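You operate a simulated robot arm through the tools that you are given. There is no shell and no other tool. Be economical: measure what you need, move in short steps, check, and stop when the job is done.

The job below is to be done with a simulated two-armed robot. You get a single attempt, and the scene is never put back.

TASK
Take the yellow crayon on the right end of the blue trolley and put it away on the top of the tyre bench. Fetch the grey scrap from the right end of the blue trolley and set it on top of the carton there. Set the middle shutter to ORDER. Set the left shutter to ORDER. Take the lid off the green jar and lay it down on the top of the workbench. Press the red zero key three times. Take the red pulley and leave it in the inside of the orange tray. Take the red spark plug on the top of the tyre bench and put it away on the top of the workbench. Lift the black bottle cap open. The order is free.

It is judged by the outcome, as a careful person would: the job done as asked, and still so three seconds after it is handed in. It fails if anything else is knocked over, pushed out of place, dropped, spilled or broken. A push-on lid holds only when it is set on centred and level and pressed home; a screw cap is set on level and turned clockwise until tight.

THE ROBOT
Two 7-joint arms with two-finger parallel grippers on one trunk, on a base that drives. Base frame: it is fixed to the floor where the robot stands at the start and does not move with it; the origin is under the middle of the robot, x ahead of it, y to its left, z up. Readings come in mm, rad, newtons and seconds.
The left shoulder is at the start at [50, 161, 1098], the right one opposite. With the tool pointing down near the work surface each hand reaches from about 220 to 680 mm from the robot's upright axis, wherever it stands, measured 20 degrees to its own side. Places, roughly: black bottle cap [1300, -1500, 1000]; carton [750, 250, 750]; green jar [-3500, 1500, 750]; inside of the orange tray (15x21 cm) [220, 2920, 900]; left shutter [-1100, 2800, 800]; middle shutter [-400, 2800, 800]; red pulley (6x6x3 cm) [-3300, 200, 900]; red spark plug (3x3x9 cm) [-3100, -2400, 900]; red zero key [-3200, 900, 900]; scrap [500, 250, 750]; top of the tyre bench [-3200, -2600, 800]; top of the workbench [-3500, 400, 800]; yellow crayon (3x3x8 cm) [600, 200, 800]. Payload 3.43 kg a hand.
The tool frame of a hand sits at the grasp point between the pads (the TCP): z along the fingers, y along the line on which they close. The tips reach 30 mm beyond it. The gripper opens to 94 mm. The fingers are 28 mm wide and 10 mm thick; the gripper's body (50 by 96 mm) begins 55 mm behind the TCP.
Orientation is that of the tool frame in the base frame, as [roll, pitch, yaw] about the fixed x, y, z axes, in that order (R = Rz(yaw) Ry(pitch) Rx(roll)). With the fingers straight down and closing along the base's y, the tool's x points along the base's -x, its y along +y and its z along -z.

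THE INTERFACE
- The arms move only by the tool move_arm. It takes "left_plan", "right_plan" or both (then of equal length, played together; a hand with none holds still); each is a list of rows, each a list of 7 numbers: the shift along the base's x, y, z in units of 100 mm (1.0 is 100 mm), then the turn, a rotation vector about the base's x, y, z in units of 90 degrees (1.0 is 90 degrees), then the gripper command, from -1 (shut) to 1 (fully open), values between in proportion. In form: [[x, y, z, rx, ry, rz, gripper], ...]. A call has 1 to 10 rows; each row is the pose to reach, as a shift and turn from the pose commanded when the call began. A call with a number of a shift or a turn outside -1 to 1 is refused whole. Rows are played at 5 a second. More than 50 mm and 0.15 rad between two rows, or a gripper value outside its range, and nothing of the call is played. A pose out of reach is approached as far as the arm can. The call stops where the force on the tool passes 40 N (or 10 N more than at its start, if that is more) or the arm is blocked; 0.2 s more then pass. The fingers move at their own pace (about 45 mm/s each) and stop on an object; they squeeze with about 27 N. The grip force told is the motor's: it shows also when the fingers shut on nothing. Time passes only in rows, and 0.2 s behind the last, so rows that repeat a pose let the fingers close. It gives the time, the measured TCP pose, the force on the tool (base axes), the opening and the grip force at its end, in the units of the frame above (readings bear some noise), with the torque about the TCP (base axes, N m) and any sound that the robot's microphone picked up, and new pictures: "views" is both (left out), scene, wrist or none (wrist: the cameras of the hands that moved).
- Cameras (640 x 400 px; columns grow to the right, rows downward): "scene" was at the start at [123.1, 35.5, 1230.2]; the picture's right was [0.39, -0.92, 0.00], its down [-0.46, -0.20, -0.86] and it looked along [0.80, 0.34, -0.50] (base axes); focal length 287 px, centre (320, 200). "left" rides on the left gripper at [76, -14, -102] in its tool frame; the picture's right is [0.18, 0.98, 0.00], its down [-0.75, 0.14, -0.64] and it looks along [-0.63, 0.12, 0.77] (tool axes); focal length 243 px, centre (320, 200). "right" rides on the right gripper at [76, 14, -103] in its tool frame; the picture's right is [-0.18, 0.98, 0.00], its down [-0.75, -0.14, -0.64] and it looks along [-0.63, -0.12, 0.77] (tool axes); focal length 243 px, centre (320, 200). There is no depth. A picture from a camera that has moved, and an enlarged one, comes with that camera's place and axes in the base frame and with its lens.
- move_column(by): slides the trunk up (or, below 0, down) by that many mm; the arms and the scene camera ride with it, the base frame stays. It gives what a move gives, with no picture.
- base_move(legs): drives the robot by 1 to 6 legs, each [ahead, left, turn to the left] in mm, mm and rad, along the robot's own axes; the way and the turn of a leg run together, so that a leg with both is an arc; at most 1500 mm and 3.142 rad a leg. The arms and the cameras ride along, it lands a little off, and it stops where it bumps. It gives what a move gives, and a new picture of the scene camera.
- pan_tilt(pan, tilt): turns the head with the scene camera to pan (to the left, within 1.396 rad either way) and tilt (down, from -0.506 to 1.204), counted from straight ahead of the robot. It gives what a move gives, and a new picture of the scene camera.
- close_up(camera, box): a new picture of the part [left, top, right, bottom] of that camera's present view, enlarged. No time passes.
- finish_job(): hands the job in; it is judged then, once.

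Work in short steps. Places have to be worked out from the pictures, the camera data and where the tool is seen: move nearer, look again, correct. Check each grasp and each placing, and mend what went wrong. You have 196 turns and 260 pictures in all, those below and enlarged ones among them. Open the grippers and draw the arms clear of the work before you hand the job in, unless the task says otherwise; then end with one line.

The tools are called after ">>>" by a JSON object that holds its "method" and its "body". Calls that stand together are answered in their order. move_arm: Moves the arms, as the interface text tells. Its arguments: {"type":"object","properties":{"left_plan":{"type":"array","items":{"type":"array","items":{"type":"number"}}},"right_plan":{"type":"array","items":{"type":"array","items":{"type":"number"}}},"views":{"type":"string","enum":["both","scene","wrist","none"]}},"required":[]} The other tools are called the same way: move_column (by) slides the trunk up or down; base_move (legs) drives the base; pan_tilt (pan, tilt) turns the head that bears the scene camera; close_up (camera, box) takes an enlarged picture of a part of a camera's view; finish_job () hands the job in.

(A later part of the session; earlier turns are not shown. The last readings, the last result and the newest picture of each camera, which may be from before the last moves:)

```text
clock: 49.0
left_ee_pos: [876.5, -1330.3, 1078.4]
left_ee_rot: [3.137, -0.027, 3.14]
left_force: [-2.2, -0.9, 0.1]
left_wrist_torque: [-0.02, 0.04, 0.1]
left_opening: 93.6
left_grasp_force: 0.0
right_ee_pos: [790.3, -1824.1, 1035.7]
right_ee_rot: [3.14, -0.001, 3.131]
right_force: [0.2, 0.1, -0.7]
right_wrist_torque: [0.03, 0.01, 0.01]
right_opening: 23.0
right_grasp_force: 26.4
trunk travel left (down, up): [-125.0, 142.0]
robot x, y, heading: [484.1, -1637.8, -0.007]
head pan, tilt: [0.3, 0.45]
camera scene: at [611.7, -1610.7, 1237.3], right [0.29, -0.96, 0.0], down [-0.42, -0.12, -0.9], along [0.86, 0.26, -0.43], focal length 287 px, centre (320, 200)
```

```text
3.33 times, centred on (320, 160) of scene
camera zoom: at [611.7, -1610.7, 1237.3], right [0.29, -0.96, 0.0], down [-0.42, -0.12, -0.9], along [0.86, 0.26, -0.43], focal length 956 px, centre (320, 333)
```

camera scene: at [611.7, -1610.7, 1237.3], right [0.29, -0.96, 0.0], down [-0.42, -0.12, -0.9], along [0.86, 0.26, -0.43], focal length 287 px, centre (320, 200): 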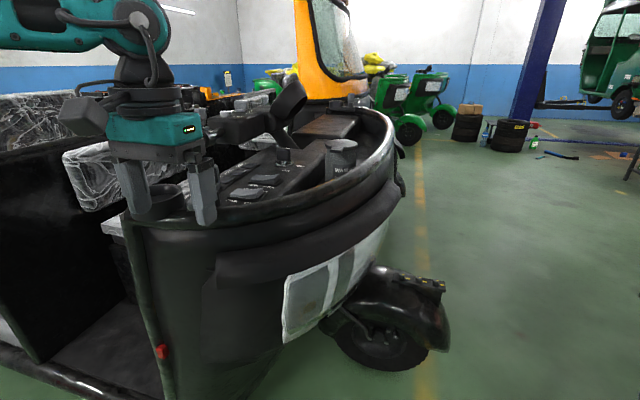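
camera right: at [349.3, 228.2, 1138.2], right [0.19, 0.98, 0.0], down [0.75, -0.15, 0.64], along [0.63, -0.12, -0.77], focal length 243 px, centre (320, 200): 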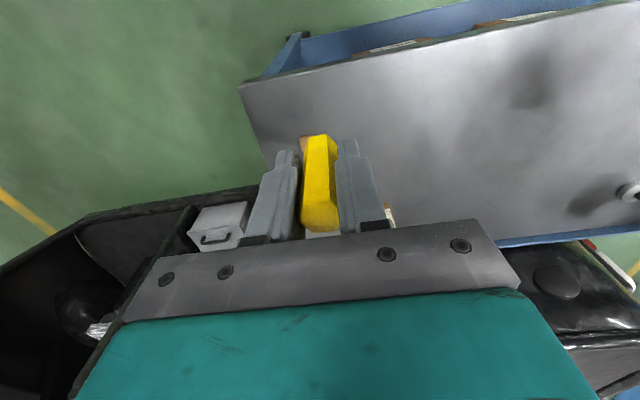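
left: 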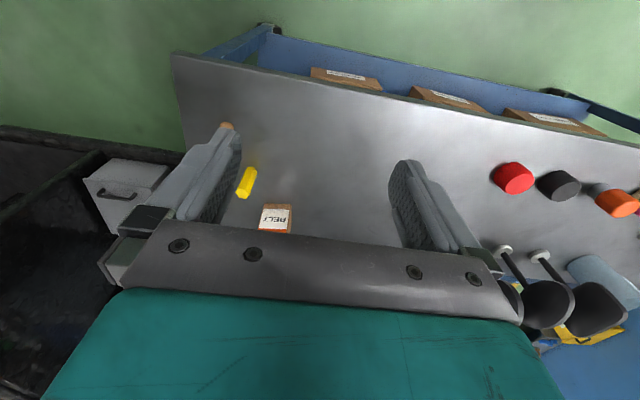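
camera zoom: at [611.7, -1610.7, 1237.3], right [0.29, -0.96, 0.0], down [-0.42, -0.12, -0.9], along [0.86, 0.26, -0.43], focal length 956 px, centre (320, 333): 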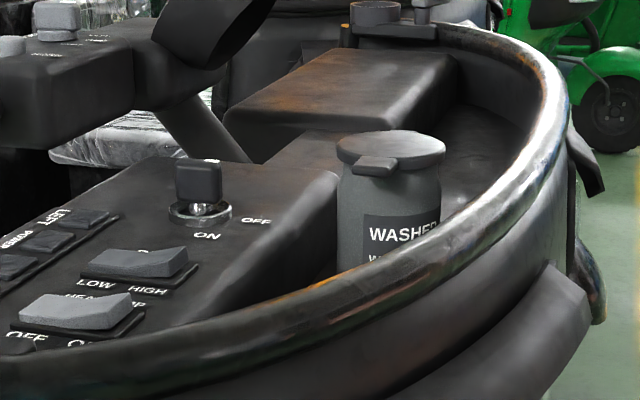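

The left finger touched the rim cup holder, so I raise the trunk 130 mm, which also suits the bottle's height. I get the lid at (1302,-1460,1055), with its tab facing me at about (1262,-1455). I'll then drive nearer.

>>> {"method": "move_column", "body": {"by": 130}}

>>> {"method": "base_move", "body": {"legs": [[190, -30, 0]]}}

```text
clock: 50.6
left_ee_pos: [875.3, -1330.4, 1207.7]
left_ee_rot: [3.137, -0.027, 3.141]
left_force: [-0.2, 0.7, 0.7]
left_wrist_torque: [0.0, -0.01, 0.0]
left_opening: 94.0
left_grasp_force: 0.1
right_ee_pos: [791.7, -1824.1, 1167.1]
right_ee_rot: [3.14, -0.003, 3.13]
right_force: [1.6, -0.1, -0.1]
right_wrist_torque: [0.01, -0.04, 0.04]
right_opening: 22.8
right_grasp_force: 26.7
trunk travel left (down, up): [-255.0, 12.0]
robot x, y, heading: [482.0, -1636.8, -0.01]
head pan, tilt: [0.3, 0.45]
```

```text
clock: 52.2
left_ee_pos: [1063.3, -1359.8, 1208.2]
left_ee_rot: [3.136, -0.03, -3.138]
left_force: [-0.2, -0.1, 0.7]
left_wrist_torque: [-0.01, 0.05, -0.04]
left_opening: 94.1
left_grasp_force: 0.1
right_ee_pos: [981.8, -1852.9, 1167.3]
right_ee_rot: [3.141, -0.004, 3.137]
right_force: [0.8, 0.2, -0.6]
right_wrist_torque: [0.01, 0.04, 0.05]
right_opening: 22.9
right_grasp_force: 26.7
trunk travel left (down, up): [-255.0, 12.0]
robot x, y, heading: [673.3, -1667.0, -0.005]
head pan, tilt: [0.3, 0.45]
camera scene: at [801.0, -1641.0, 1367.2], right [0.29, -0.96, 0.0], down [-0.42, -0.13, -0.9], along [0.86, 0.26, -0.44], focal length 287 px, centre (320, 200)
```

scene: 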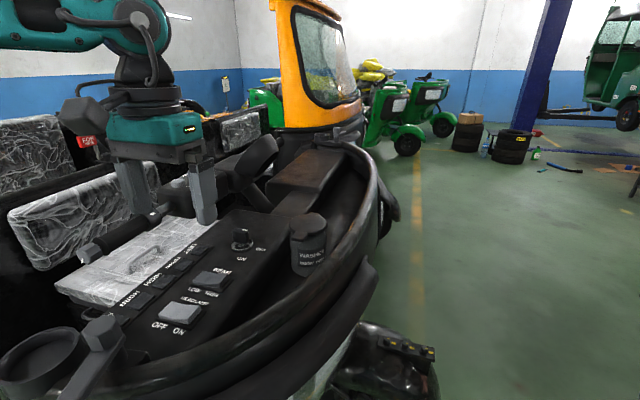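

I move the left hand towards the lid at safe height.

>>> {"method": "move_arm", "body": {"left_plan": [[0.3, -0.2, 0, 0, 0, 0, 0.1], [0.6, -0.4, 0, 0, 0, 0, 0.1], [0.9, -0.6, 0, 0, 0, 0, 0.1], [1, -0.95, 0, 0, 0.02, 0, 0.1]], "views": "both"}}

```text
clock: 53.2
left_ee_pos: [1162.7, -1453.4, 1207.4]
left_ee_rot: [3.136, -0.061, -3.137]
left_force: [0.8, 0.0, 0.6]
left_wrist_torque: [0.0, 0.02, 0.03]
left_opening: 51.7
left_grasp_force: 0.0
right_ee_pos: [981.7, -1852.4, 1165.5]
right_ee_rot: [3.141, -0.002, 3.138]
right_force: [0.2, 0.4, 0.1]
right_wrist_torque: [0.0, 0.0, 0.0]
right_opening: 22.8
right_grasp_force: 27.2
trunk travel left (down, up): [-255.0, 12.0]
robot x, y, heading: [670.7, -1666.2, -0.007]
head pan, tilt: [0.3, 0.45]
camera scene: at [801.2, -1640.9, 1367.1], right [0.29, -0.96, 0.0], down [-0.42, -0.13, -0.9], along [0.86, 0.26, -0.44], focal length 287 px, centre (320, 200)
camera left: at [1094.0, -1468.7, 1314.8], right [-0.19, 0.98, 0.01], down [0.79, 0.14, 0.6], along [0.58, 0.12, -0.8], focal length 243 px, centre (320, 200)
```

scene: 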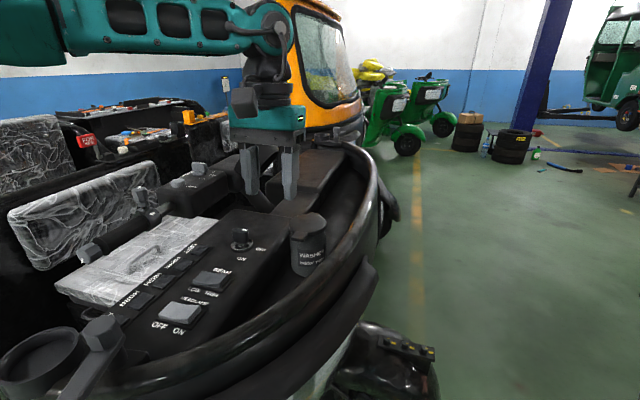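
left: 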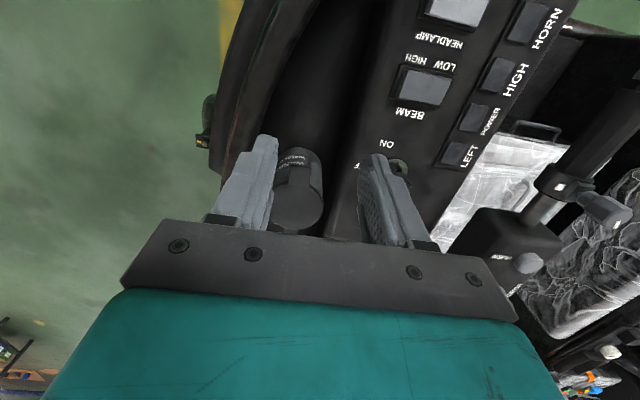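

The lid centre computes to (1305,-1456). I enlarge it to see the tab.

>>> {"method": "close_up", "body": {"camera": "left", "box": [250, 130, 370, 240]}}

>>> {"method": "close_up", "body": {"camera": "scene", "box": [260, 190, 360, 290]}}

```text
3.64 times, centred on (310, 185) of left
camera zoom: at [1094.0, -1468.7, 1314.8], right [-0.19, 0.98, 0.01], down [0.79, 0.14, 0.6], along [0.58, 0.12, -0.8], focal length 882 px, centre (356, 254)
```

zoom: 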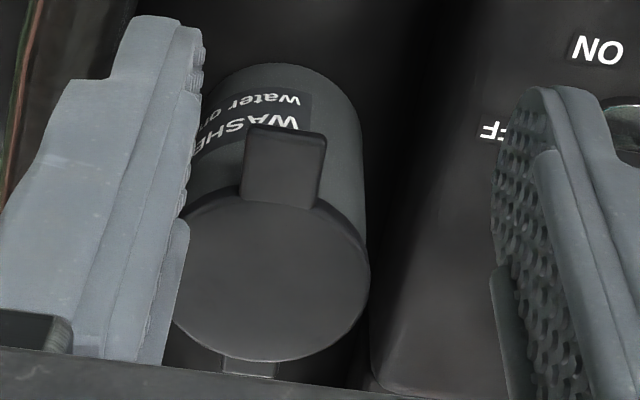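

```text
4.00 times, centred on (310, 240) of scene
camera zoom: at [801.2, -1640.9, 1367.1], right [0.29, -0.96, 0.0], down [-0.42, -0.13, -0.9], along [0.86, 0.26, -0.44], focal length 1147 px, centre (360, 40)
```

zoom: 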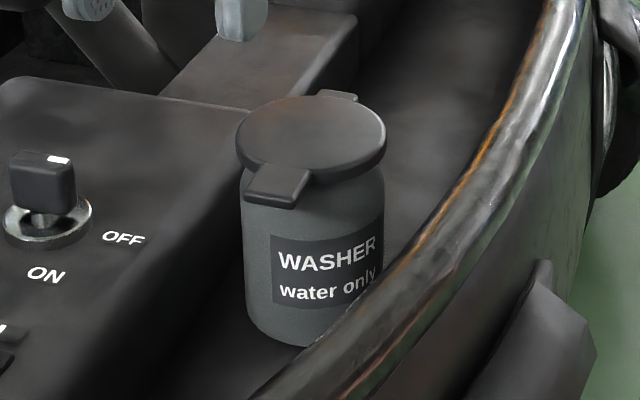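

The tab is clear: it runs from x=1237 to 1265, about 25 mm wide and centred at y≈-1461, with the hinge behind at x≈1350. I move the base 60 mm nearer so the whole lifting arc stays in reach.

>>> {"method": "base_move", "body": {"legs": [[60, 0, 0]]}}

```text
clock: 54.2
left_ee_pos: [1223.1, -1452.1, 1208.9]
left_ee_rot: [3.14, -0.06, -3.135]
left_force: [0.4, -0.3, 0.4]
left_wrist_torque: [0.04, 0.01, -0.02]
left_opening: 51.5
left_grasp_force: 0.0
right_ee_pos: [1042.0, -1853.4, 1166.3]
right_ee_rot: [-3.141, -0.003, 3.137]
right_force: [-0.3, -0.4, -0.2]
right_wrist_torque: [0.01, 0.02, 0.01]
right_opening: 22.9
right_grasp_force: 26.5
trunk travel left (down, up): [-255.0, 12.0]
robot x, y, heading: [730.9, -1665.0, -0.005]
head pan, tilt: [0.3, 0.45]
camera scene: at [861.2, -1641.0, 1367.1], right [0.29, -0.96, 0.0], down [-0.42, -0.13, -0.9], along [0.86, 0.26, -0.44], focal length 287 px, centre (320, 200)
```

scene: 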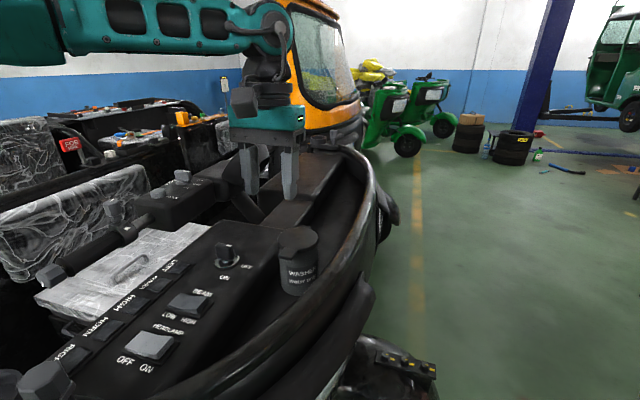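

I line the left hand up over the tab and go down to z≈1115.

>>> {"method": "move_arm", "body": {"left_plan": [[0.12, -0.05, -0.3, 0, -0.02, 0, 0.1], [0.24, -0.09, -0.6, 0, -0.04, 0, 0.1], [0.24, -0.09, -0.92, 0, -0.04, 0, 0.1]], "views": "both"}}

>>> {"method": "close_up", "body": {"camera": "scene", "box": [230, 180, 350, 300]}}

```text
clock: 55.0
left_ee_pos: [1246.0, -1461.8, 1115.5]
left_ee_rot: [3.139, 0.002, -3.134]
left_force: [0.1, -0.1, 0.0]
left_wrist_torque: [-0.03, 0.02, -0.03]
left_opening: 51.5
left_grasp_force: 0.0
right_ee_pos: [1041.2, -1852.6, 1166.5]
right_ee_rot: [-3.141, -0.002, 3.138]
right_force: [-0.5, -0.5, -0.5]
right_wrist_torque: [0.02, -0.02, -0.01]
right_opening: 22.9
right_grasp_force: 26.8
trunk travel left (down, up): [-255.0, 12.0]
robot x, y, heading: [733.6, -1665.0, -0.004]
head pan, tilt: [0.3, 0.45]
camera scene: at [860.5, -1640.8, 1367.2], right [0.29, -0.96, 0.0], down [-0.42, -0.13, -0.9], along [0.86, 0.26, -0.44], focal length 287 px, centre (320, 200)
camera left: at [1170.9, -1476.6, 1218.8], right [-0.19, 0.98, 0.0], down [0.75, 0.14, 0.64], along [0.63, 0.12, -0.76], focal length 243 px, centre (320, 200)
```

scene: 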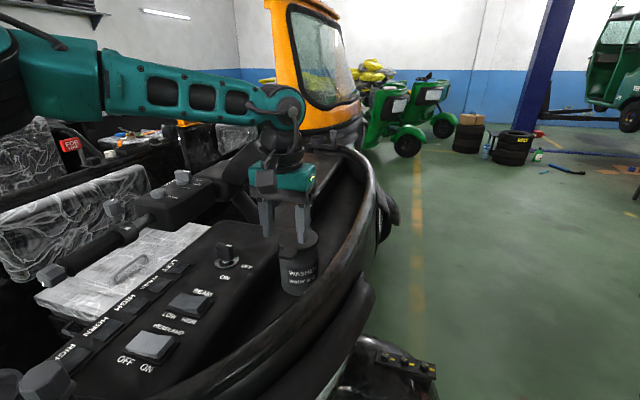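
left: 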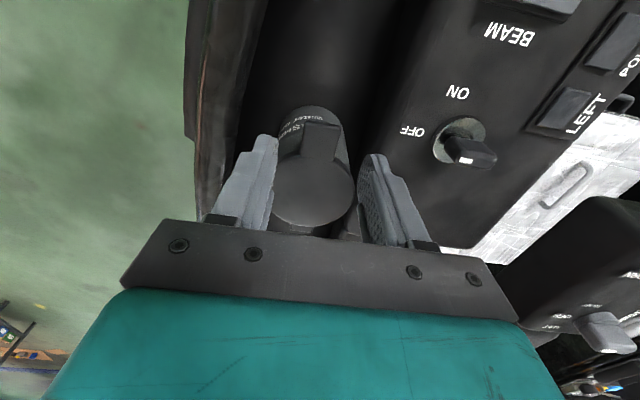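

```text
3.33 times, centred on (290, 240) of scene
camera zoom: at [860.5, -1640.8, 1367.2], right [0.29, -0.96, 0.0], down [-0.42, -0.13, -0.9], along [0.86, 0.26, -0.44], focal length 956 px, centre (420, 67)
```

zoom: 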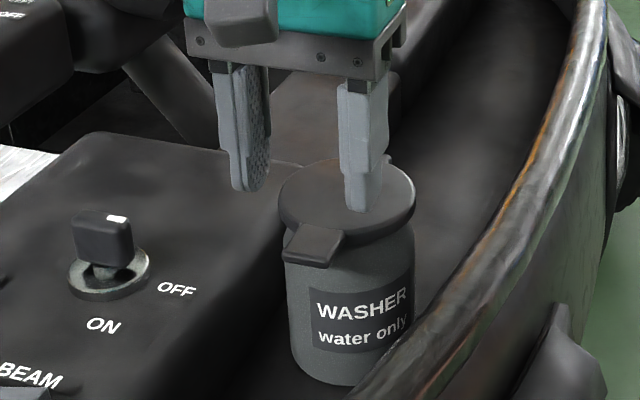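

The hand is lined up on the tab. I go down to TCP z≈1066 with the fingers either side.

>>> {"method": "move_arm", "body": {"left_plan": [[0, 0.01, -0.25, 0, 0, 0, 0.1], [0, 0.01, -0.4, 0, 0, 0, 0.1], [0, 0.01, -0.5, 0, 0, 0, 0.1]], "views": "wrist"}}

>>> {"method": "close_up", "body": {"camera": "scene", "box": [230, 180, 350, 300]}}

```text
clock: 55.8
left_ee_pos: [1248.2, -1459.4, 1066.1]
left_ee_rot: [3.137, 0.003, -3.137]
left_force: [0.4, 0.5, 0.1]
left_wrist_torque: [-0.01, -0.01, 0.0]
left_opening: 51.8
left_grasp_force: 0.1
right_ee_pos: [1041.9, -1851.7, 1165.4]
right_ee_rot: [-3.141, 0.0, 3.137]
right_force: [0.0, 0.4, -0.9]
right_wrist_torque: [0.02, 0.0, -0.02]
right_opening: 23.2
right_grasp_force: 26.6
trunk travel left (down, up): [-255.0, 12.0]
robot x, y, heading: [732.0, -1665.9, -0.005]
head pan, tilt: [0.3, 0.45]
camera left: at [1170.8, -1474.5, 1168.2], right [-0.19, 0.98, 0.0], down [0.75, 0.14, 0.65], along [0.63, 0.12, -0.76], focal length 243 px, centre (320, 200)
```

left: 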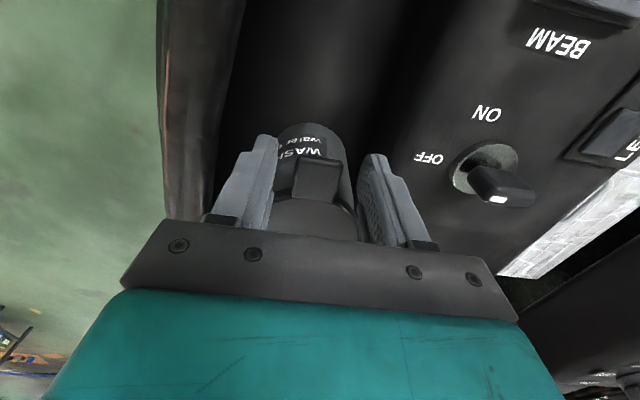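

```text
3.33 times, centred on (290, 240) of scene
camera zoom: at [860.3, -1640.9, 1367.2], right [0.29, -0.96, 0.0], down [-0.42, -0.13, -0.9], along [0.86, 0.26, -0.44], focal length 956 px, centre (420, 67)
```

zoom: 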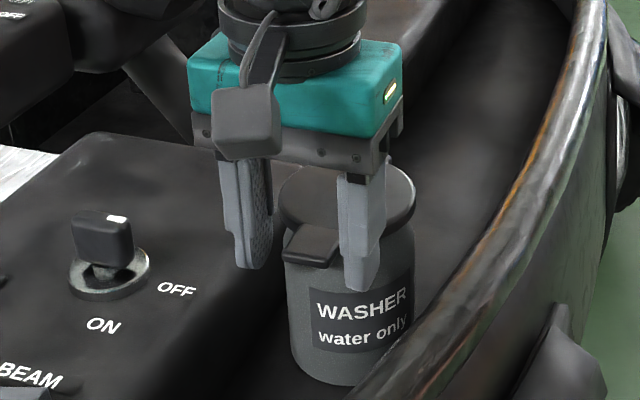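

The fingers straddle the tab. I close on it.

>>> {"method": "move_arm", "body": {"left_plan": [[0, 0, 0, 0, 0, 0, -1], [0, 0, 0, 0, 0, 0, -1], [0, 0, 0, 0, 0, 0, -1], [0, 0, 0, 0, 0, 0, -1]], "views": "wrist"}}

```text
clock: 56.8
left_ee_pos: [1247.4, -1458.9, 1065.9]
left_ee_rot: [3.138, 0.004, -3.138]
left_force: [0.7, -4.6, -1.6]
left_wrist_torque: [-0.04, 0.13, -0.51]
left_opening: 27.1
left_grasp_force: 44.7
right_ee_pos: [1040.6, -1853.4, 1166.4]
right_ee_rot: [3.14, 0.0, 3.137]
right_force: [-0.1, 0.6, -0.9]
right_wrist_torque: [-0.03, -0.03, 0.0]
right_opening: 23.0
right_grasp_force: 26.9
trunk travel left (down, up): [-255.0, 12.0]
robot x, y, heading: [730.4, -1667.0, 0.003]
head pan, tilt: [0.3, 0.45]
camera left: at [1170.7, -1475.0, 1168.6], right [-0.19, 0.98, 0.0], down [0.75, 0.14, 0.64], along [0.63, 0.12, -0.76], focal length 243 px, centre (320, 200)
```

left: 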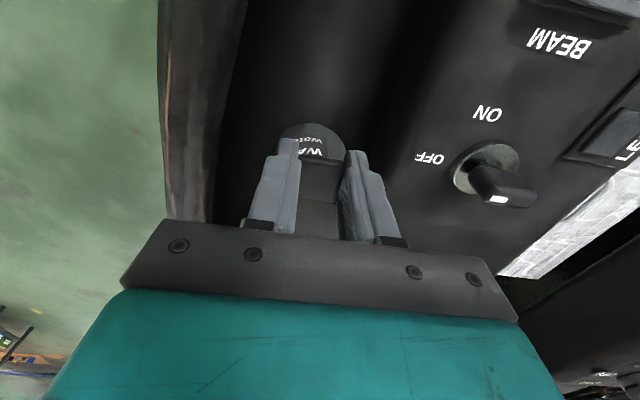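

The tab is gripped (27 mm). I lift along the arc about the hinge to roughly 30°.

>>> {"method": "move_arm", "body": {"left_plan": [[0.01, -0.01, 0.14, 0, 0, 0, -1], [0.035, -0.01, 0.27, 0, 0, 0, -1], [0.08, -0.01, 0.4, 0, 0, 0, -1], [0.14, -0.01, 0.52, 0, 0, 0, -1]], "views": "none"}}

>>> {"method": "close_up", "body": {"camera": "scene", "box": [230, 160, 350, 300]}}

```text
clock: 57.8
left_ee_pos: [1260.0, -1460.0, 1117.9]
left_ee_rot: [3.137, -0.001, -3.135]
left_force: [-4.1, -5.3, -14.0]
left_wrist_torque: [-0.25, 1.46, -0.45]
left_opening: 27.9
left_grasp_force: 44.8
right_ee_pos: [1041.6, -1851.9, 1165.4]
right_ee_rot: [-3.141, -0.002, 3.139]
right_force: [0.4, 1.1, 0.1]
right_wrist_torque: [0.0, -0.02, -0.05]
right_opening: 23.6
right_grasp_force: 26.8
trunk travel left (down, up): [-255.0, 12.0]
robot x, y, heading: [731.2, -1663.7, -0.005]
head pan, tilt: [0.3, 0.45]
```

```text
2.86 times, centred on (290, 230) of scene
camera zoom: at [860.9, -1641.3, 1367.1], right [0.29, -0.96, 0.0], down [-0.42, -0.13, -0.9], along [0.86, 0.26, -0.44], focal length 819 px, centre (406, 114)
```

zoom: 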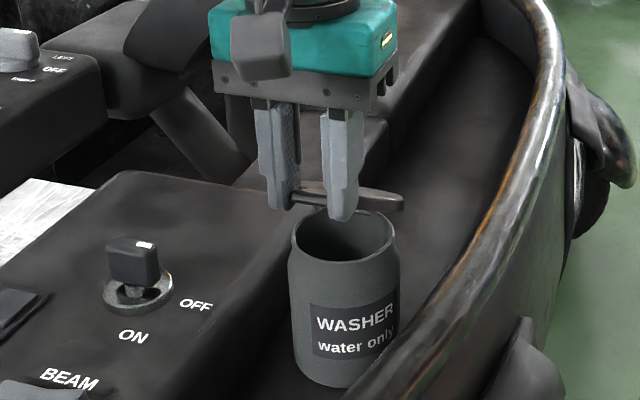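

The lid is swinging open. I carry on along the arc.

>>> {"method": "move_arm", "body": {"left_plan": [[0.11, 0, 0.15, 0, 0, 0, -1], [0.23, 0, 0.28, 0, 0, 0, -1], [0.34, 0, 0.36, 0, 0, 0, -1], [0.46, 0, 0.43, 0, 0, 0, -1], [0.58, 0, 0.48, 0, 0, 0, -1]], "views": "none"}}

>>> {"method": "close_up", "body": {"camera": "scene", "box": [230, 140, 350, 280]}}

```text
clock: 58.6
left_ee_pos: [1280.4, -1460.0, 1148.2]
left_ee_rot: [-3.134, 0.009, 3.14]
left_force: [12.5, -9.1, -10.7]
left_wrist_torque: [-0.41, -0.49, 0.12]
left_opening: 27.5
left_grasp_force: 45.3
left hand out of reach, approached as far as the arm can: row 2, 3, 4
right_ee_pos: [1043.3, -1854.4, 1165.4]
right_ee_rot: [-3.14, -0.003, 3.134]
right_force: [-0.8, 0.4, -0.1]
right_wrist_torque: [0.01, 0.01, 0.0]
right_opening: 23.1
right_grasp_force: 27.0
trunk travel left (down, up): [-255.0, 12.0]
robot x, y, heading: [732.1, -1671.6, -0.01]
head pan, tilt: [0.3, 0.45]
stopped in row 4 (left hand): the force on the tool passed its limit at 44 N (the readings are from after the stop); the commanded pose is now the measured one
```

```text
2.86 times, centred on (290, 210) of scene
camera zoom: at [863.2, -1642.0, 1367.2], right [0.29, -0.96, 0.0], down [-0.42, -0.13, -0.9], along [0.86, 0.26, -0.44], focal length 819 px, centre (406, 171)
```

zoom: 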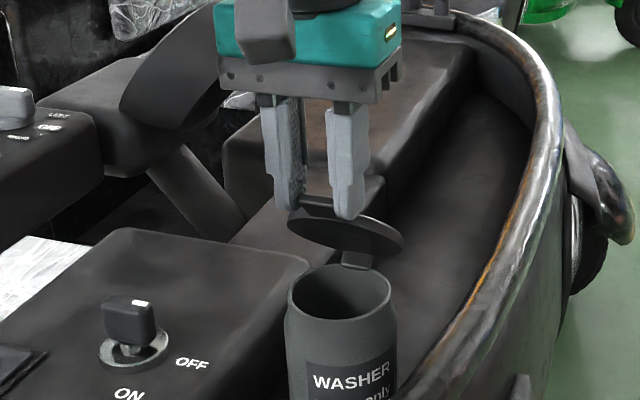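

The lid stands at about 55° and the arm reached its limit with the hand vertical. I continue the arc while tilting the hand forward to shorten the reach.

>>> {"method": "move_arm", "body": {"left_plan": [[0.08, 0, 0.02, 0, -0.08, 0, -1], [0.18, 0, 0.07, 0, -0.16, 0, -1], [0.3, 0, 0.12, 0, -0.25, 0, -1], [0.43, 0, 0.16, 0, -0.34, 0, -1], [0.56, 0, 0.18, 0, -0.42, 0, -1]], "views": "none"}}

>>> {"method": "close_up", "body": {"camera": "scene", "box": [230, 140, 350, 280]}}

```text
clock: 59.8
left_ee_pos: [1330.1, -1459.8, 1171.0]
left_ee_rot: [-3.132, 0.667, -3.141]
left_force: [-13.5, -13.1, 3.4]
left_wrist_torque: [-0.15, 1.58, 0.03]
left_opening: 27.8
left_grasp_force: 45.0
right_ee_pos: [1040.1, -1855.7, 1166.9]
right_ee_rot: [3.14, -0.002, 3.135]
right_force: [-0.3, 0.0, -0.3]
right_wrist_torque: [0.02, 0.02, -0.04]
right_opening: 23.4
right_grasp_force: 26.4
trunk travel left (down, up): [-255.0, 12.0]
robot x, y, heading: [731.5, -1669.2, -0.006]
head pan, tilt: [0.3, 0.45]
```

```text
2.86 times, centred on (290, 210) of scene
camera zoom: at [858.5, -1643.8, 1367.6], right [0.29, -0.96, 0.0], down [-0.41, -0.12, -0.9], along [0.86, 0.26, -0.43], focal length 819 px, centre (406, 171)
```

zoom: 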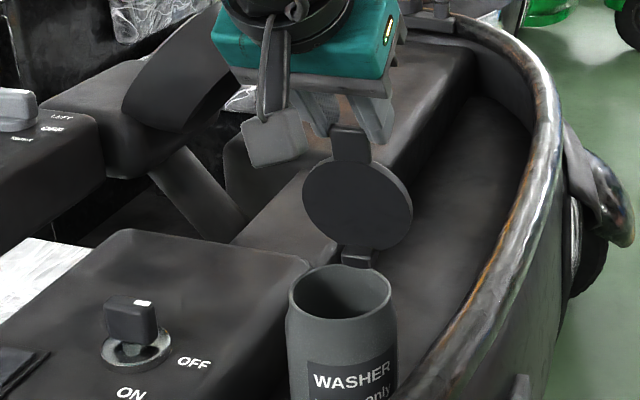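

The lid is nearly upright. I push on a little past vertical.

>>> {"method": "move_arm", "body": {"left_plan": [[0.1, 0, 0.01, 0, -0.06, 0, -1], [0.2, 0, 0.0, 0, -0.12, 0, -1], [0.3, 0, -0.02, 0, -0.18, 0, -1]], "views": "none"}}

>>> {"method": "close_up", "body": {"camera": "scene", "box": [230, 140, 350, 280]}}

```text
clock: 60.6
left_ee_pos: [1361.5, -1458.9, 1168.3]
left_ee_rot: [-3.134, 0.951, -3.139]
left_force: [-11.1, -11.0, 4.2]
left_wrist_torque: [-0.1, 1.39, 0.1]
left_opening: 27.3
left_grasp_force: 45.4
right_ee_pos: [1039.8, -1855.2, 1166.0]
right_ee_rot: [3.139, 0.001, 3.135]
right_force: [0.7, 0.9, 0.5]
right_wrist_torque: [0.01, -0.03, 0.0]
right_opening: 23.1
right_grasp_force: 27.2
trunk travel left (down, up): [-255.0, 12.0]
robot x, y, heading: [728.6, -1666.0, -0.005]
head pan, tilt: [0.3, 0.45]
```

```text
2.86 times, centred on (290, 210) of scene
camera zoom: at [858.6, -1643.6, 1367.6], right [0.29, -0.96, 0.0], down [-0.41, -0.12, -0.9], along [0.86, 0.26, -0.43], focal length 819 px, centre (406, 171)
```

zoom: 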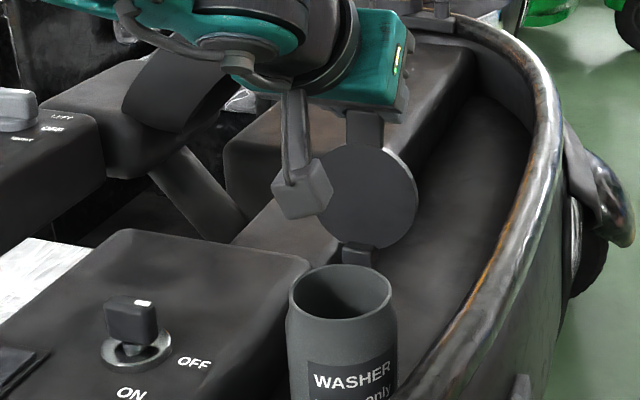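

The lid is past vertical. I release it, opening wide, and back the hand away towards me.

>>> {"method": "move_arm", "body": {"left_plan": [[0, 0, 0, 0, 0, 0, -0.2], [0, 0, 0, 0, 0, 0, 0.2], [0, 0, 0, 0, 0, 0, 0.2], [-0.2, 0, 0.12, 0, 0, 0, 0.2], [-0.5, 0, 0.35, 0, 0.05, 0, 0.2], [-0.9, 0, 0.5, 0, 0.14, 0, 0.2]], "views": "none"}}

>>> {"method": "close_up", "body": {"camera": "scene", "box": [230, 140, 350, 280]}}

```text
clock: 62.0
left_ee_pos: [1272.6, -1457.4, 1217.3]
left_ee_rot: [-3.137, 0.729, 3.14]
left_force: [1.4, 0.8, -0.8]
left_wrist_torque: [-0.01, -0.02, -0.02]
left_opening: 56.4
left_grasp_force: 0.1
right_ee_pos: [1040.1, -1853.4, 1165.9]
right_ee_rot: [-3.141, -0.001, 3.137]
right_force: [0.3, 1.0, -0.9]
right_wrist_torque: [-0.01, -0.02, 0.0]
right_opening: 23.3
right_grasp_force: 26.7
trunk travel left (down, up): [-255.0, 12.0]
robot x, y, heading: [730.6, -1665.2, -0.005]
head pan, tilt: [0.3, 0.45]
```

```text
2.86 times, centred on (290, 210) of scene
camera zoom: at [859.7, -1641.6, 1367.4], right [0.29, -0.96, 0.0], down [-0.42, -0.13, -0.9], along [0.86, 0.26, -0.43], focal length 819 px, centre (406, 171)
```

zoom: 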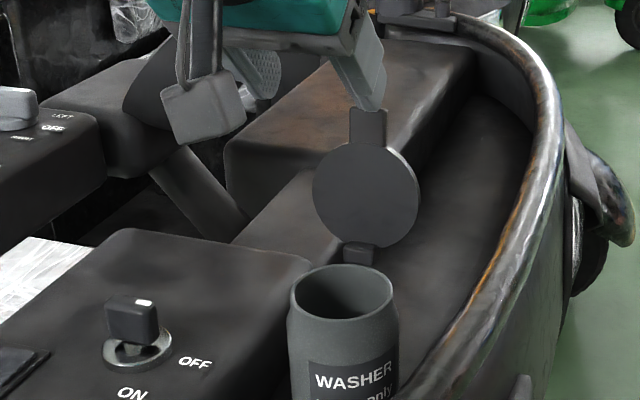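

The lid stays open by itself. I retract and level the left hand, then drive off and turn towards the tyre bench.

>>> {"method": "move_arm", "body": {"left_plan": [[-0.2, 0.05, 0.05, 0, 0.09, 0, 0.5], [-0.4, 0.1, 0.05, 0, 0.18, 0, 0.5], [-0.6, 0.15, 0.05, 0, 0.27, 0, 0.5], [-0.8, 0.2, 0.05, 0, 0.36, 0, 0.5], [-1, 0.25, 0.05, 0, 0.46, 0, 0.5]], "views": "none"}}

>>> {"method": "move_arm", "body": {"left_plan": [[-0.4, 0, 0, 0, 0, 0, 0.5], [-0.8, 0, 0, 0, 0, 0, 0.5], [-1, 0, 0, 0, 0, 0, 0.5]], "views": "none"}}

>>> {"method": "base_move", "body": {"legs": [[-700, 0, 0], [0, 0, 1.57], [0, 0, 1.57]]}}

>>> {"method": "pan_tilt", "body": {"pan": 0.2, "tilt": 0.25}}

```text
refused: row 5 steps farther than a row can; nothing moved
```

```text
clock: 62.8
left_ee_pos: [1172.7, -1456.4, 1215.8]
left_ee_rot: [-3.137, 0.73, -3.141]
left_force: [-0.1, -0.3, -0.5]
left_wrist_torque: [-0.01, 0.0, -0.01]
left_opening: 70.5
left_grasp_force: 0.0
right_ee_pos: [1042.1, -1853.6, 1166.2]
right_ee_rot: [-3.141, -0.001, 3.137]
right_force: [0.8, 0.7, -0.1]
right_wrist_torque: [-0.01, -0.06, 0.04]
right_opening: 23.1
right_grasp_force: 26.8
trunk travel left (down, up): [-255.0, 12.0]
robot x, y, heading: [732.0, -1667.9, -0.005]
head pan, tilt: [0.3, 0.45]
```

```text
clock: 74.4
left_ee_pos: [-408.0, -1887.2, 1216.3]
left_ee_rot: [-3.137, 0.73, 0.031]
left_force: [-0.2, -0.3, 0.0]
left_wrist_torque: [0.0, 0.01, -0.01]
left_opening: 70.3
left_grasp_force: 0.1
right_ee_pos: [-287.8, -1486.9, 1164.9]
right_ee_rot: [-3.14, -0.003, 0.025]
right_force: [-0.5, 0.1, -0.5]
right_wrist_torque: [0.02, 0.01, 0.02]
right_opening: 23.3
right_grasp_force: 27.2
trunk travel left (down, up): [-255.0, 12.0]
robot x, y, heading: [24.1, -1662.3, -3.12]
head pan, tilt: [0.3, 0.45]
camera scene: at [-100.6, -1692.8, 1367.3], right [-0.32, 0.95, 0.0], down [0.41, 0.14, -0.9], along [-0.85, -0.29, -0.44], focal length 287 px, centre (320, 200)
```

scene: 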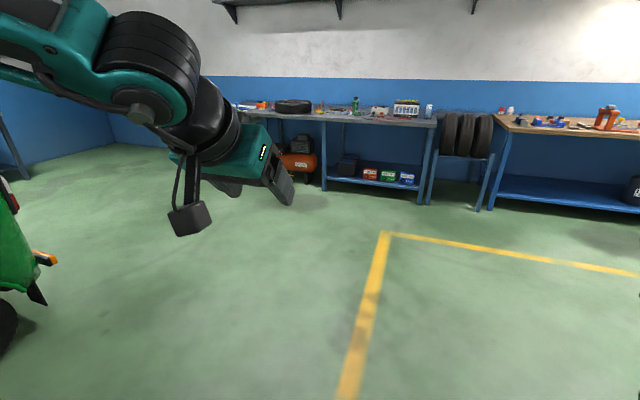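

```text
clock: 75.2
left_ee_pos: [-407.5, -1888.1, 1216.2]
left_ee_rot: [-3.138, 0.73, 0.031]
left_force: [-0.5, 0.0, 0.4]
left_wrist_torque: [-0.01, 0.02, -0.02]
left_opening: 70.6
left_grasp_force: 0.0
right_ee_pos: [-288.3, -1485.5, 1166.3]
right_ee_rot: [-3.141, 0.0, 0.024]
right_force: [-0.2, -0.4, -0.3]
right_wrist_torque: [0.02, 0.0, 0.02]
right_opening: 23.2
right_grasp_force: 27.7
trunk travel left (down, up): [-255.0, 12.0]
robot x, y, heading: [26.4, -1660.9, -3.115]
head pan, tilt: [0.201, 0.25]
camera scene: at [-104.5, -1684.3, 1385.9], right [-0.22, 0.97, 0.0], down [0.24, 0.06, -0.97], along [-0.94, -0.22, -0.25], focal length 287 px, centre (320, 200)
```

scene: 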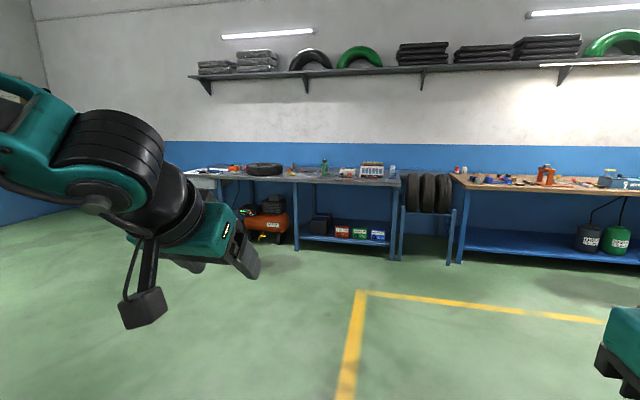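

I level the left arm, lower the trunk again and drive towards the tyre bench.

>>> {"method": "move_arm", "body": {"left_plan": [[0.05, 0, 0, 0, -0.09, 0, 0.5], [0.1, 0, 0, 0, -0.18, 0, 0.5], [0.15, 0, 0, 0, -0.27, 0, 0.5], [0.2, 0, 0, 0, -0.36, 0, 0.5], [0.2, 0, 0, 0, -0.45, 0, 0.5]], "views": "none"}}

>>> {"method": "move_column", "body": {"by": -130}}

>>> {"method": "base_move", "body": {"legs": [[1400, 370, -0.025], [1050, 370, 0]]}}

>>> {"method": "pan_tilt", "body": {"pan": 0.0, "tilt": 0.5}}

```text
clock: 76.3
left_ee_pos: [-388.0, -1888.4, 1215.3]
left_ee_rot: [3.127, 0.021, 0.022]
left_force: [-0.2, 0.1, -0.3]
left_wrist_torque: [-0.02, 0.01, 0.0]
left_opening: 70.6
left_grasp_force: 0.1
right_ee_pos: [-288.7, -1486.1, 1165.9]
right_ee_rot: [3.141, -0.003, 0.024]
right_force: [0.2, -0.3, -0.7]
right_wrist_torque: [0.0, 0.03, 0.0]
right_opening: 23.4
right_grasp_force: 26.9
trunk travel left (down, up): [-255.0, 12.0]
robot x, y, heading: [27.2, -1662.2, -3.113]
head pan, tilt: [0.201, 0.25]
```

```text
clock: 77.9
left_ee_pos: [-388.0, -1888.1, 1086.3]
left_ee_rot: [3.128, 0.023, 0.022]
left_force: [-0.9, 0.5, 0.4]
left_wrist_torque: [0.0, -0.01, 0.02]
left_opening: 70.7
left_grasp_force: 0.1
right_ee_pos: [-288.8, -1486.3, 1037.0]
right_ee_rot: [3.141, 0.0, 0.024]
right_force: [0.2, -0.3, 1.2]
right_wrist_torque: [0.02, 0.0, -0.02]
right_opening: 23.4
right_grasp_force: 27.5
trunk travel left (down, up): [-125.0, 142.0]
robot x, y, heading: [30.2, -1658.8, -3.118]
head pan, tilt: [0.201, 0.25]
```

```text
clock: 90.6
left_ee_pos: [-2883.5, -2638.5, 1085.5]
left_ee_rot: [3.129, 0.024, -0.002]
left_force: [0.1, 0.0, 0.7]
left_wrist_torque: [0.01, 0.0, 0.0]
left_opening: 70.5
left_grasp_force: 0.0
right_ee_pos: [-2773.2, -2238.6, 1036.4]
right_ee_rot: [-3.141, -0.002, -0.002]
right_force: [0.4, 0.2, -0.6]
right_wrist_torque: [-0.05, 0.0, -0.01]
right_opening: 23.5
right_grasp_force: 26.8
trunk travel left (down, up): [-125.0, 142.0]
robot x, y, heading: [-2462.7, -2421.9, 3.139]
head pan, tilt: [0.201, 0.25]
camera scene: at [-2594.9, -2441.7, 1255.9], right [-0.2, 0.98, 0.0], down [0.24, 0.05, -0.97], along [-0.95, -0.19, -0.25], focal length 287 px, centre (320, 200)
```

scene: 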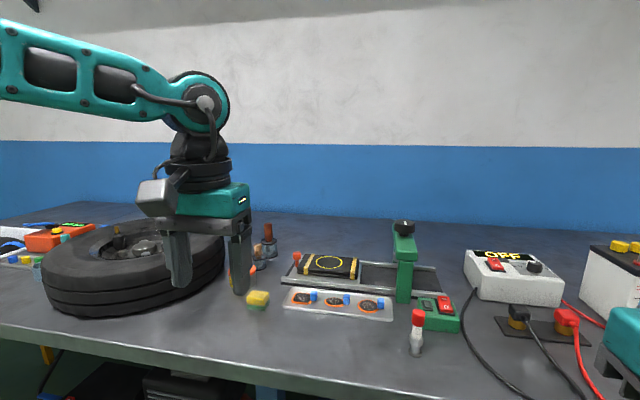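

```text
clock: 91.4
left_ee_pos: [-2883.1, -2638.2, 1086.8]
left_ee_rot: [3.129, 0.023, -0.002]
left_force: [-0.2, -0.2, -0.2]
left_wrist_torque: [0.0, -0.02, 0.0]
left_opening: 70.4
left_grasp_force: 0.0
right_ee_pos: [-2771.8, -2238.6, 1035.6]
right_ee_rot: [-3.141, -0.002, -0.002]
right_force: [0.3, 0.0, 0.2]
right_wrist_torque: [0.0, 0.02, 0.02]
right_opening: 23.3
right_grasp_force: 26.6
trunk travel left (down, up): [-125.0, 142.0]
robot x, y, heading: [-2462.8, -2424.5, 3.141]
head pan, tilt: [0.0, 0.499]
camera scene: at [-2594.2, -2423.1, 1232.8], right [0.0, 1.0, 0.0], down [0.48, 0.0, -0.88], along [-0.88, 0.0, -0.48], focal length 287 px, centre (320, 200)
```

scene: 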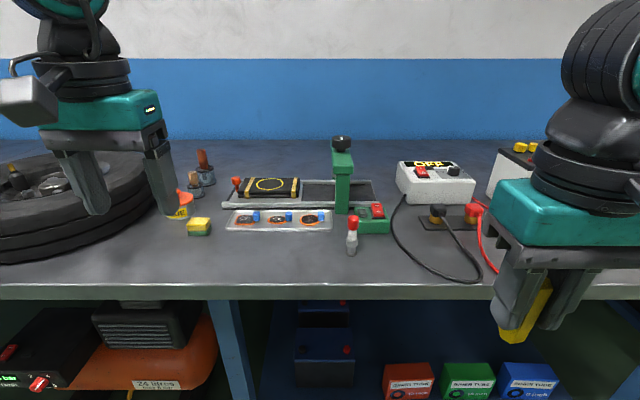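

The red spark plug is at about (-3131,-2350), the bench top at about z≈800-820, with its front edge at x≈-3010. I move a bit nearer and left so the right hand works in its best zone.

>>> {"method": "base_move", "body": {"legs": [[120, 150, 0]]}}

>>> {"method": "pan_tilt", "body": {"pan": -0.25, "tilt": 0.75}}

```text
clock: 93.3
left_ee_pos: [-2998.7, -2787.9, 1086.3]
left_ee_rot: [3.128, 0.024, -0.001]
left_force: [-0.3, -0.2, -0.5]
left_wrist_torque: [0.02, 0.03, -0.01]
left_opening: 70.6
left_grasp_force: 0.2
right_ee_pos: [-2889.0, -2390.6, 1036.1]
right_ee_rot: [3.141, -0.002, 0.0]
right_force: [0.0, -0.3, -0.2]
right_wrist_torque: [-0.02, 0.03, 0.01]
right_opening: 23.3
right_grasp_force: 27.3
trunk travel left (down, up): [-125.0, 142.0]
robot x, y, heading: [-2577.7, -2579.6, -3.141]
head pan, tilt: [0.0, 0.499]
camera scene: at [-2711.1, -2573.5, 1232.8], right [0.0, 1.0, 0.0], down [0.48, 0.0, -0.88], along [-0.88, 0.0, -0.48], focal length 287 px, centre (320, 200)
```

scene: 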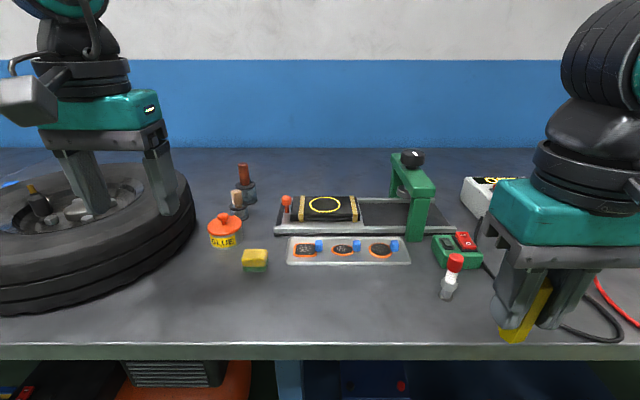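

```text
clock: 94.1
left_ee_pos: [-2998.5, -2787.1, 1086.8]
left_ee_rot: [3.128, 0.022, -0.001]
left_force: [0.1, -0.1, -0.5]
left_wrist_torque: [0.02, 0.03, 0.02]
left_opening: 70.4
left_grasp_force: 0.1
right_ee_pos: [-2890.0, -2390.2, 1036.4]
right_ee_rot: [3.141, -0.003, 0.001]
right_force: [-0.4, -0.2, 0.2]
right_wrist_torque: [0.02, 0.02, -0.04]
right_opening: 23.0
right_grasp_force: 27.0
trunk travel left (down, up): [-125.0, 142.0]
robot x, y, heading: [-2578.6, -2573.8, -3.144]
head pan, tilt: [-0.25, 0.75]
camera scene: at [-2700.3, -2552.8, 1210.9], right [0.25, 0.97, 0.0], down [0.66, -0.17, -0.73], along [-0.71, 0.18, -0.68], focal length 287 px, centre (320, 200)
```

scene: 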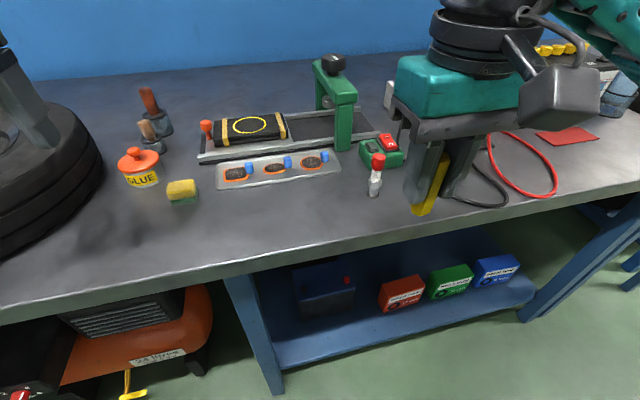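

Triangulation puts the bench top at z≈860, the plug at (-3056,-2362) and the front edge at x≈-2956. I carry the crayon to a clear spot at about (-3030,-2465).

>>> {"method": "move_arm", "body": {"right_plan": [[-0.25, -0.2, 0, 0, 0, 0, -1], [-0.5, -0.4, 0, 0, 0, 0, -1], [-0.75, -0.6, -0.1, 0, 0, 0, -1], [-1, -0.75, -0.3, 0, 0, 0, -1]], "views": "none"}}

>>> {"method": "move_arm", "body": {"right_plan": [[-0.2, 0, -0.2, 0, 0, 0, -1], [-0.4, 0, -0.5, 0, 0, 0, -1], [-0.4, 0, -0.8, 0, 0, 0, -1]], "views": "both"}}

```text
clock: 95.1
left_ee_pos: [-3000.0, -2789.0, 1086.6]
left_ee_rot: [3.129, 0.023, -0.002]
left_force: [0.1, -0.5, 0.6]
left_wrist_torque: [0.0, -0.02, -0.03]
left_opening: 70.5
left_grasp_force: 0.0
right_ee_pos: [-2990.8, -2466.2, 1005.8]
right_ee_rot: [3.141, -0.002, 0.0]
right_force: [-0.1, 0.7, -0.3]
right_wrist_torque: [-0.06, -0.03, 0.01]
right_opening: 23.2
right_grasp_force: 27.1
trunk travel left (down, up): [-125.0, 142.0]
robot x, y, heading: [-2582.4, -2575.6, -3.139]
head pan, tilt: [-0.25, 0.75]
```

```text
clock: 95.9
left_ee_pos: [-3001.1, -2789.1, 1086.9]
left_ee_rot: [3.129, 0.023, -0.002]
left_force: [0.7, -0.5, -1.0]
left_wrist_torque: [0.01, 0.01, 0.02]
left_opening: 70.5
left_grasp_force: 0.1
right_ee_pos: [-3030.2, -2466.0, 925.5]
right_ee_rot: [3.141, -0.001, 0.002]
right_force: [-0.1, 0.1, 0.4]
right_wrist_torque: [-0.01, -0.02, 0.0]
right_opening: 23.1
right_grasp_force: 27.5
trunk travel left (down, up): [-125.0, 142.0]
robot x, y, heading: [-2577.0, -2574.5, -3.135]
head pan, tilt: [-0.25, 0.75]
camera scene: at [-2700.3, -2552.6, 1210.8], right [0.25, 0.97, 0.0], down [0.66, -0.17, -0.73], along [-0.71, 0.18, -0.68], focal length 287 px, centre (320, 200)
camera right: at [-2954.7, -2478.2, 1026.9], right [-0.18, -0.98, 0.0], down [-0.76, 0.14, 0.64], along [-0.63, 0.12, -0.77], focal length 243 px, centre (320, 200)
```

scene: 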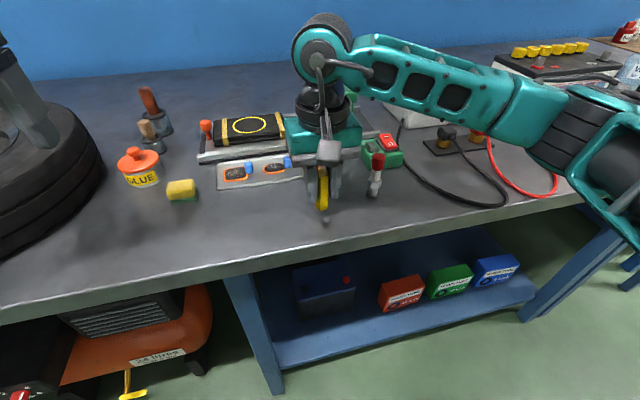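
right: 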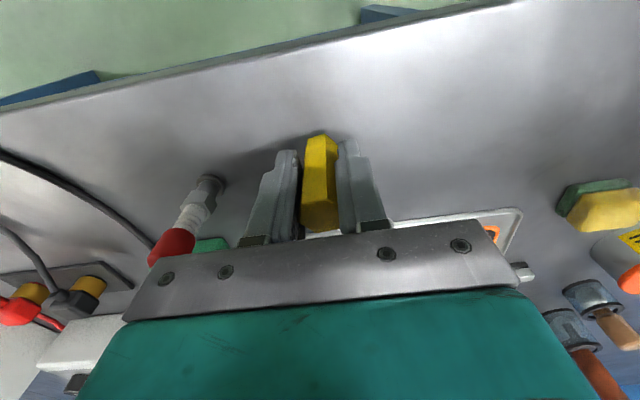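

The spot is clear. I lower the crayon gently until it touches.

>>> {"method": "move_arm", "body": {"right_plan": [[0, 0, -0.1, 0, 0, 0, -1], [0, 0, -0.14, 0, 0, 0, -1], [0, 0, -0.16, 0, 0, 0, -1]], "views": "none"}}

>>> {"method": "close_up", "body": {"camera": "scene", "box": [270, 130, 400, 240]}}

```text
clock: 96.7
left_ee_pos: [-2999.2, -2788.0, 1086.5]
left_ee_rot: [3.127, 0.021, -0.002]
left_force: [0.6, 0.1, -0.1]
left_wrist_torque: [0.0, -0.02, 0.03]
left_opening: 70.5
left_grasp_force: 0.1
right_ee_pos: [-3029.4, -2465.0, 910.5]
right_ee_rot: [3.141, -0.002, 0.0]
right_force: [-0.6, 0.3, -0.7]
right_wrist_torque: [-0.03, -0.02, 0.0]
right_opening: 22.9
right_grasp_force: 26.7
trunk travel left (down, up): [-125.0, 142.0]
robot x, y, heading: [-2580.3, -2573.0, -3.139]
head pan, tilt: [-0.25, 0.75]
```

```text
3.64 times, centred on (335, 185) of scene
camera zoom: at [-2700.3, -2552.8, 1210.8], right [0.25, 0.97, 0.0], down [0.66, -0.17, -0.73], along [-0.71, 0.18, -0.68], focal length 1043 px, centre (266, 254)
```

zoom: 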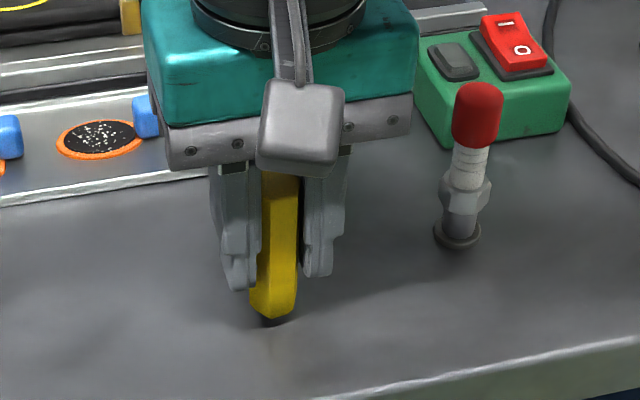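

Only a few mm remain. I continue in small steps.

>>> {"method": "move_arm", "body": {"right_plan": [[0, 0, -0.03, 0, 0, 0, -1], [0, 0, -0.055, 0, 0, 0, -1]], "views": "none"}}

```text
clock: 97.3
left_ee_pos: [-2999.3, -2789.3, 1085.6]
left_ee_rot: [3.129, 0.024, -0.002]
left_force: [0.1, 0.3, 0.0]
left_wrist_torque: [-0.02, -0.01, 0.01]
left_opening: 70.6
left_grasp_force: 0.1
right_ee_pos: [-3029.7, -2464.5, 905.8]
right_ee_rot: [3.141, 0.0, 0.001]
right_force: [1.1, 0.0, 5.8]
right_wrist_torque: [0.02, -0.08, 0.04]
right_opening: 23.1
right_grasp_force: 26.8
trunk travel left (down, up): [-125.0, 142.0]
robot x, y, heading: [-2576.4, -2574.3, -3.139]
head pan, tilt: [-0.25, 0.75]
```

Contact at 5.8 N, so I release and rise.

>>> {"method": "move_arm", "body": {"right_plan": [[0, 0, 0.01, 0, 0, 0, -0.4], [0, 0, 0.01, 0, 0, 0, 0.2], [0, 0, 0.01, 0, 0, 0, 0.2], [0, 0, 0.01, 0, 0, 0, 0.2], [0, 0, 0.4, 0, 0, 0, 0.2], [0, 0, 0.8, 0, 0, 0, 0.2], [0, 0, 1, 0, 0, 0, 0.2]], "views": "both"}}

```text
clock: 98.9
left_ee_pos: [-2999.1, -2789.9, 1086.8]
left_ee_rot: [3.127, 0.024, -0.002]
left_force: [-0.2, -0.6, -0.2]
left_wrist_torque: [0.0, -0.02, -0.01]
left_opening: 70.4
left_grasp_force: 0.1
right_ee_pos: [-3030.0, -2465.5, 1005.9]
right_ee_rot: [3.141, -0.001, 0.0]
right_force: [0.6, 0.3, 0.7]
right_wrist_torque: [0.04, -0.02, -0.02]
right_opening: 56.4
right_grasp_force: 0.0
trunk travel left (down, up): [-125.0, 142.0]
robot x, y, heading: [-2581.1, -2572.2, -3.141]
head pan, tilt: [-0.25, 0.75]
camera scene: at [-2700.2, -2552.8, 1210.8], right [0.25, 0.97, 0.0], down [0.66, -0.17, -0.73], along [-0.71, 0.18, -0.68], focal length 287 px, centre (320, 200)
camera right: at [-2954.2, -2478.1, 1107.8], right [-0.18, -0.98, 0.0], down [-0.76, 0.14, 0.64], along [-0.63, 0.12, -0.77], focal length 243 px, centre (320, 200)
```

scene: 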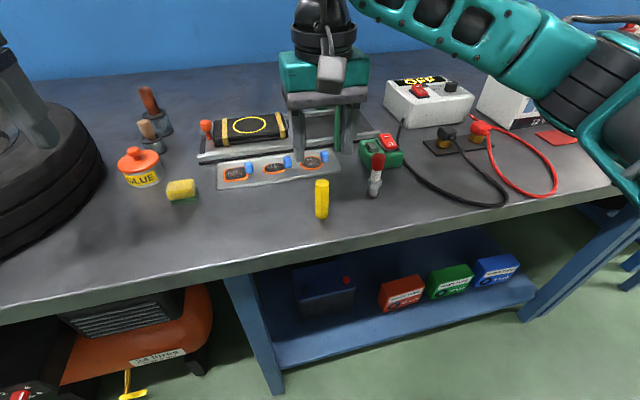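
right: 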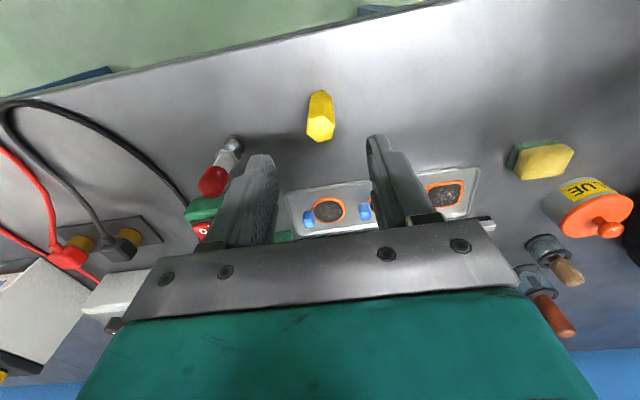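

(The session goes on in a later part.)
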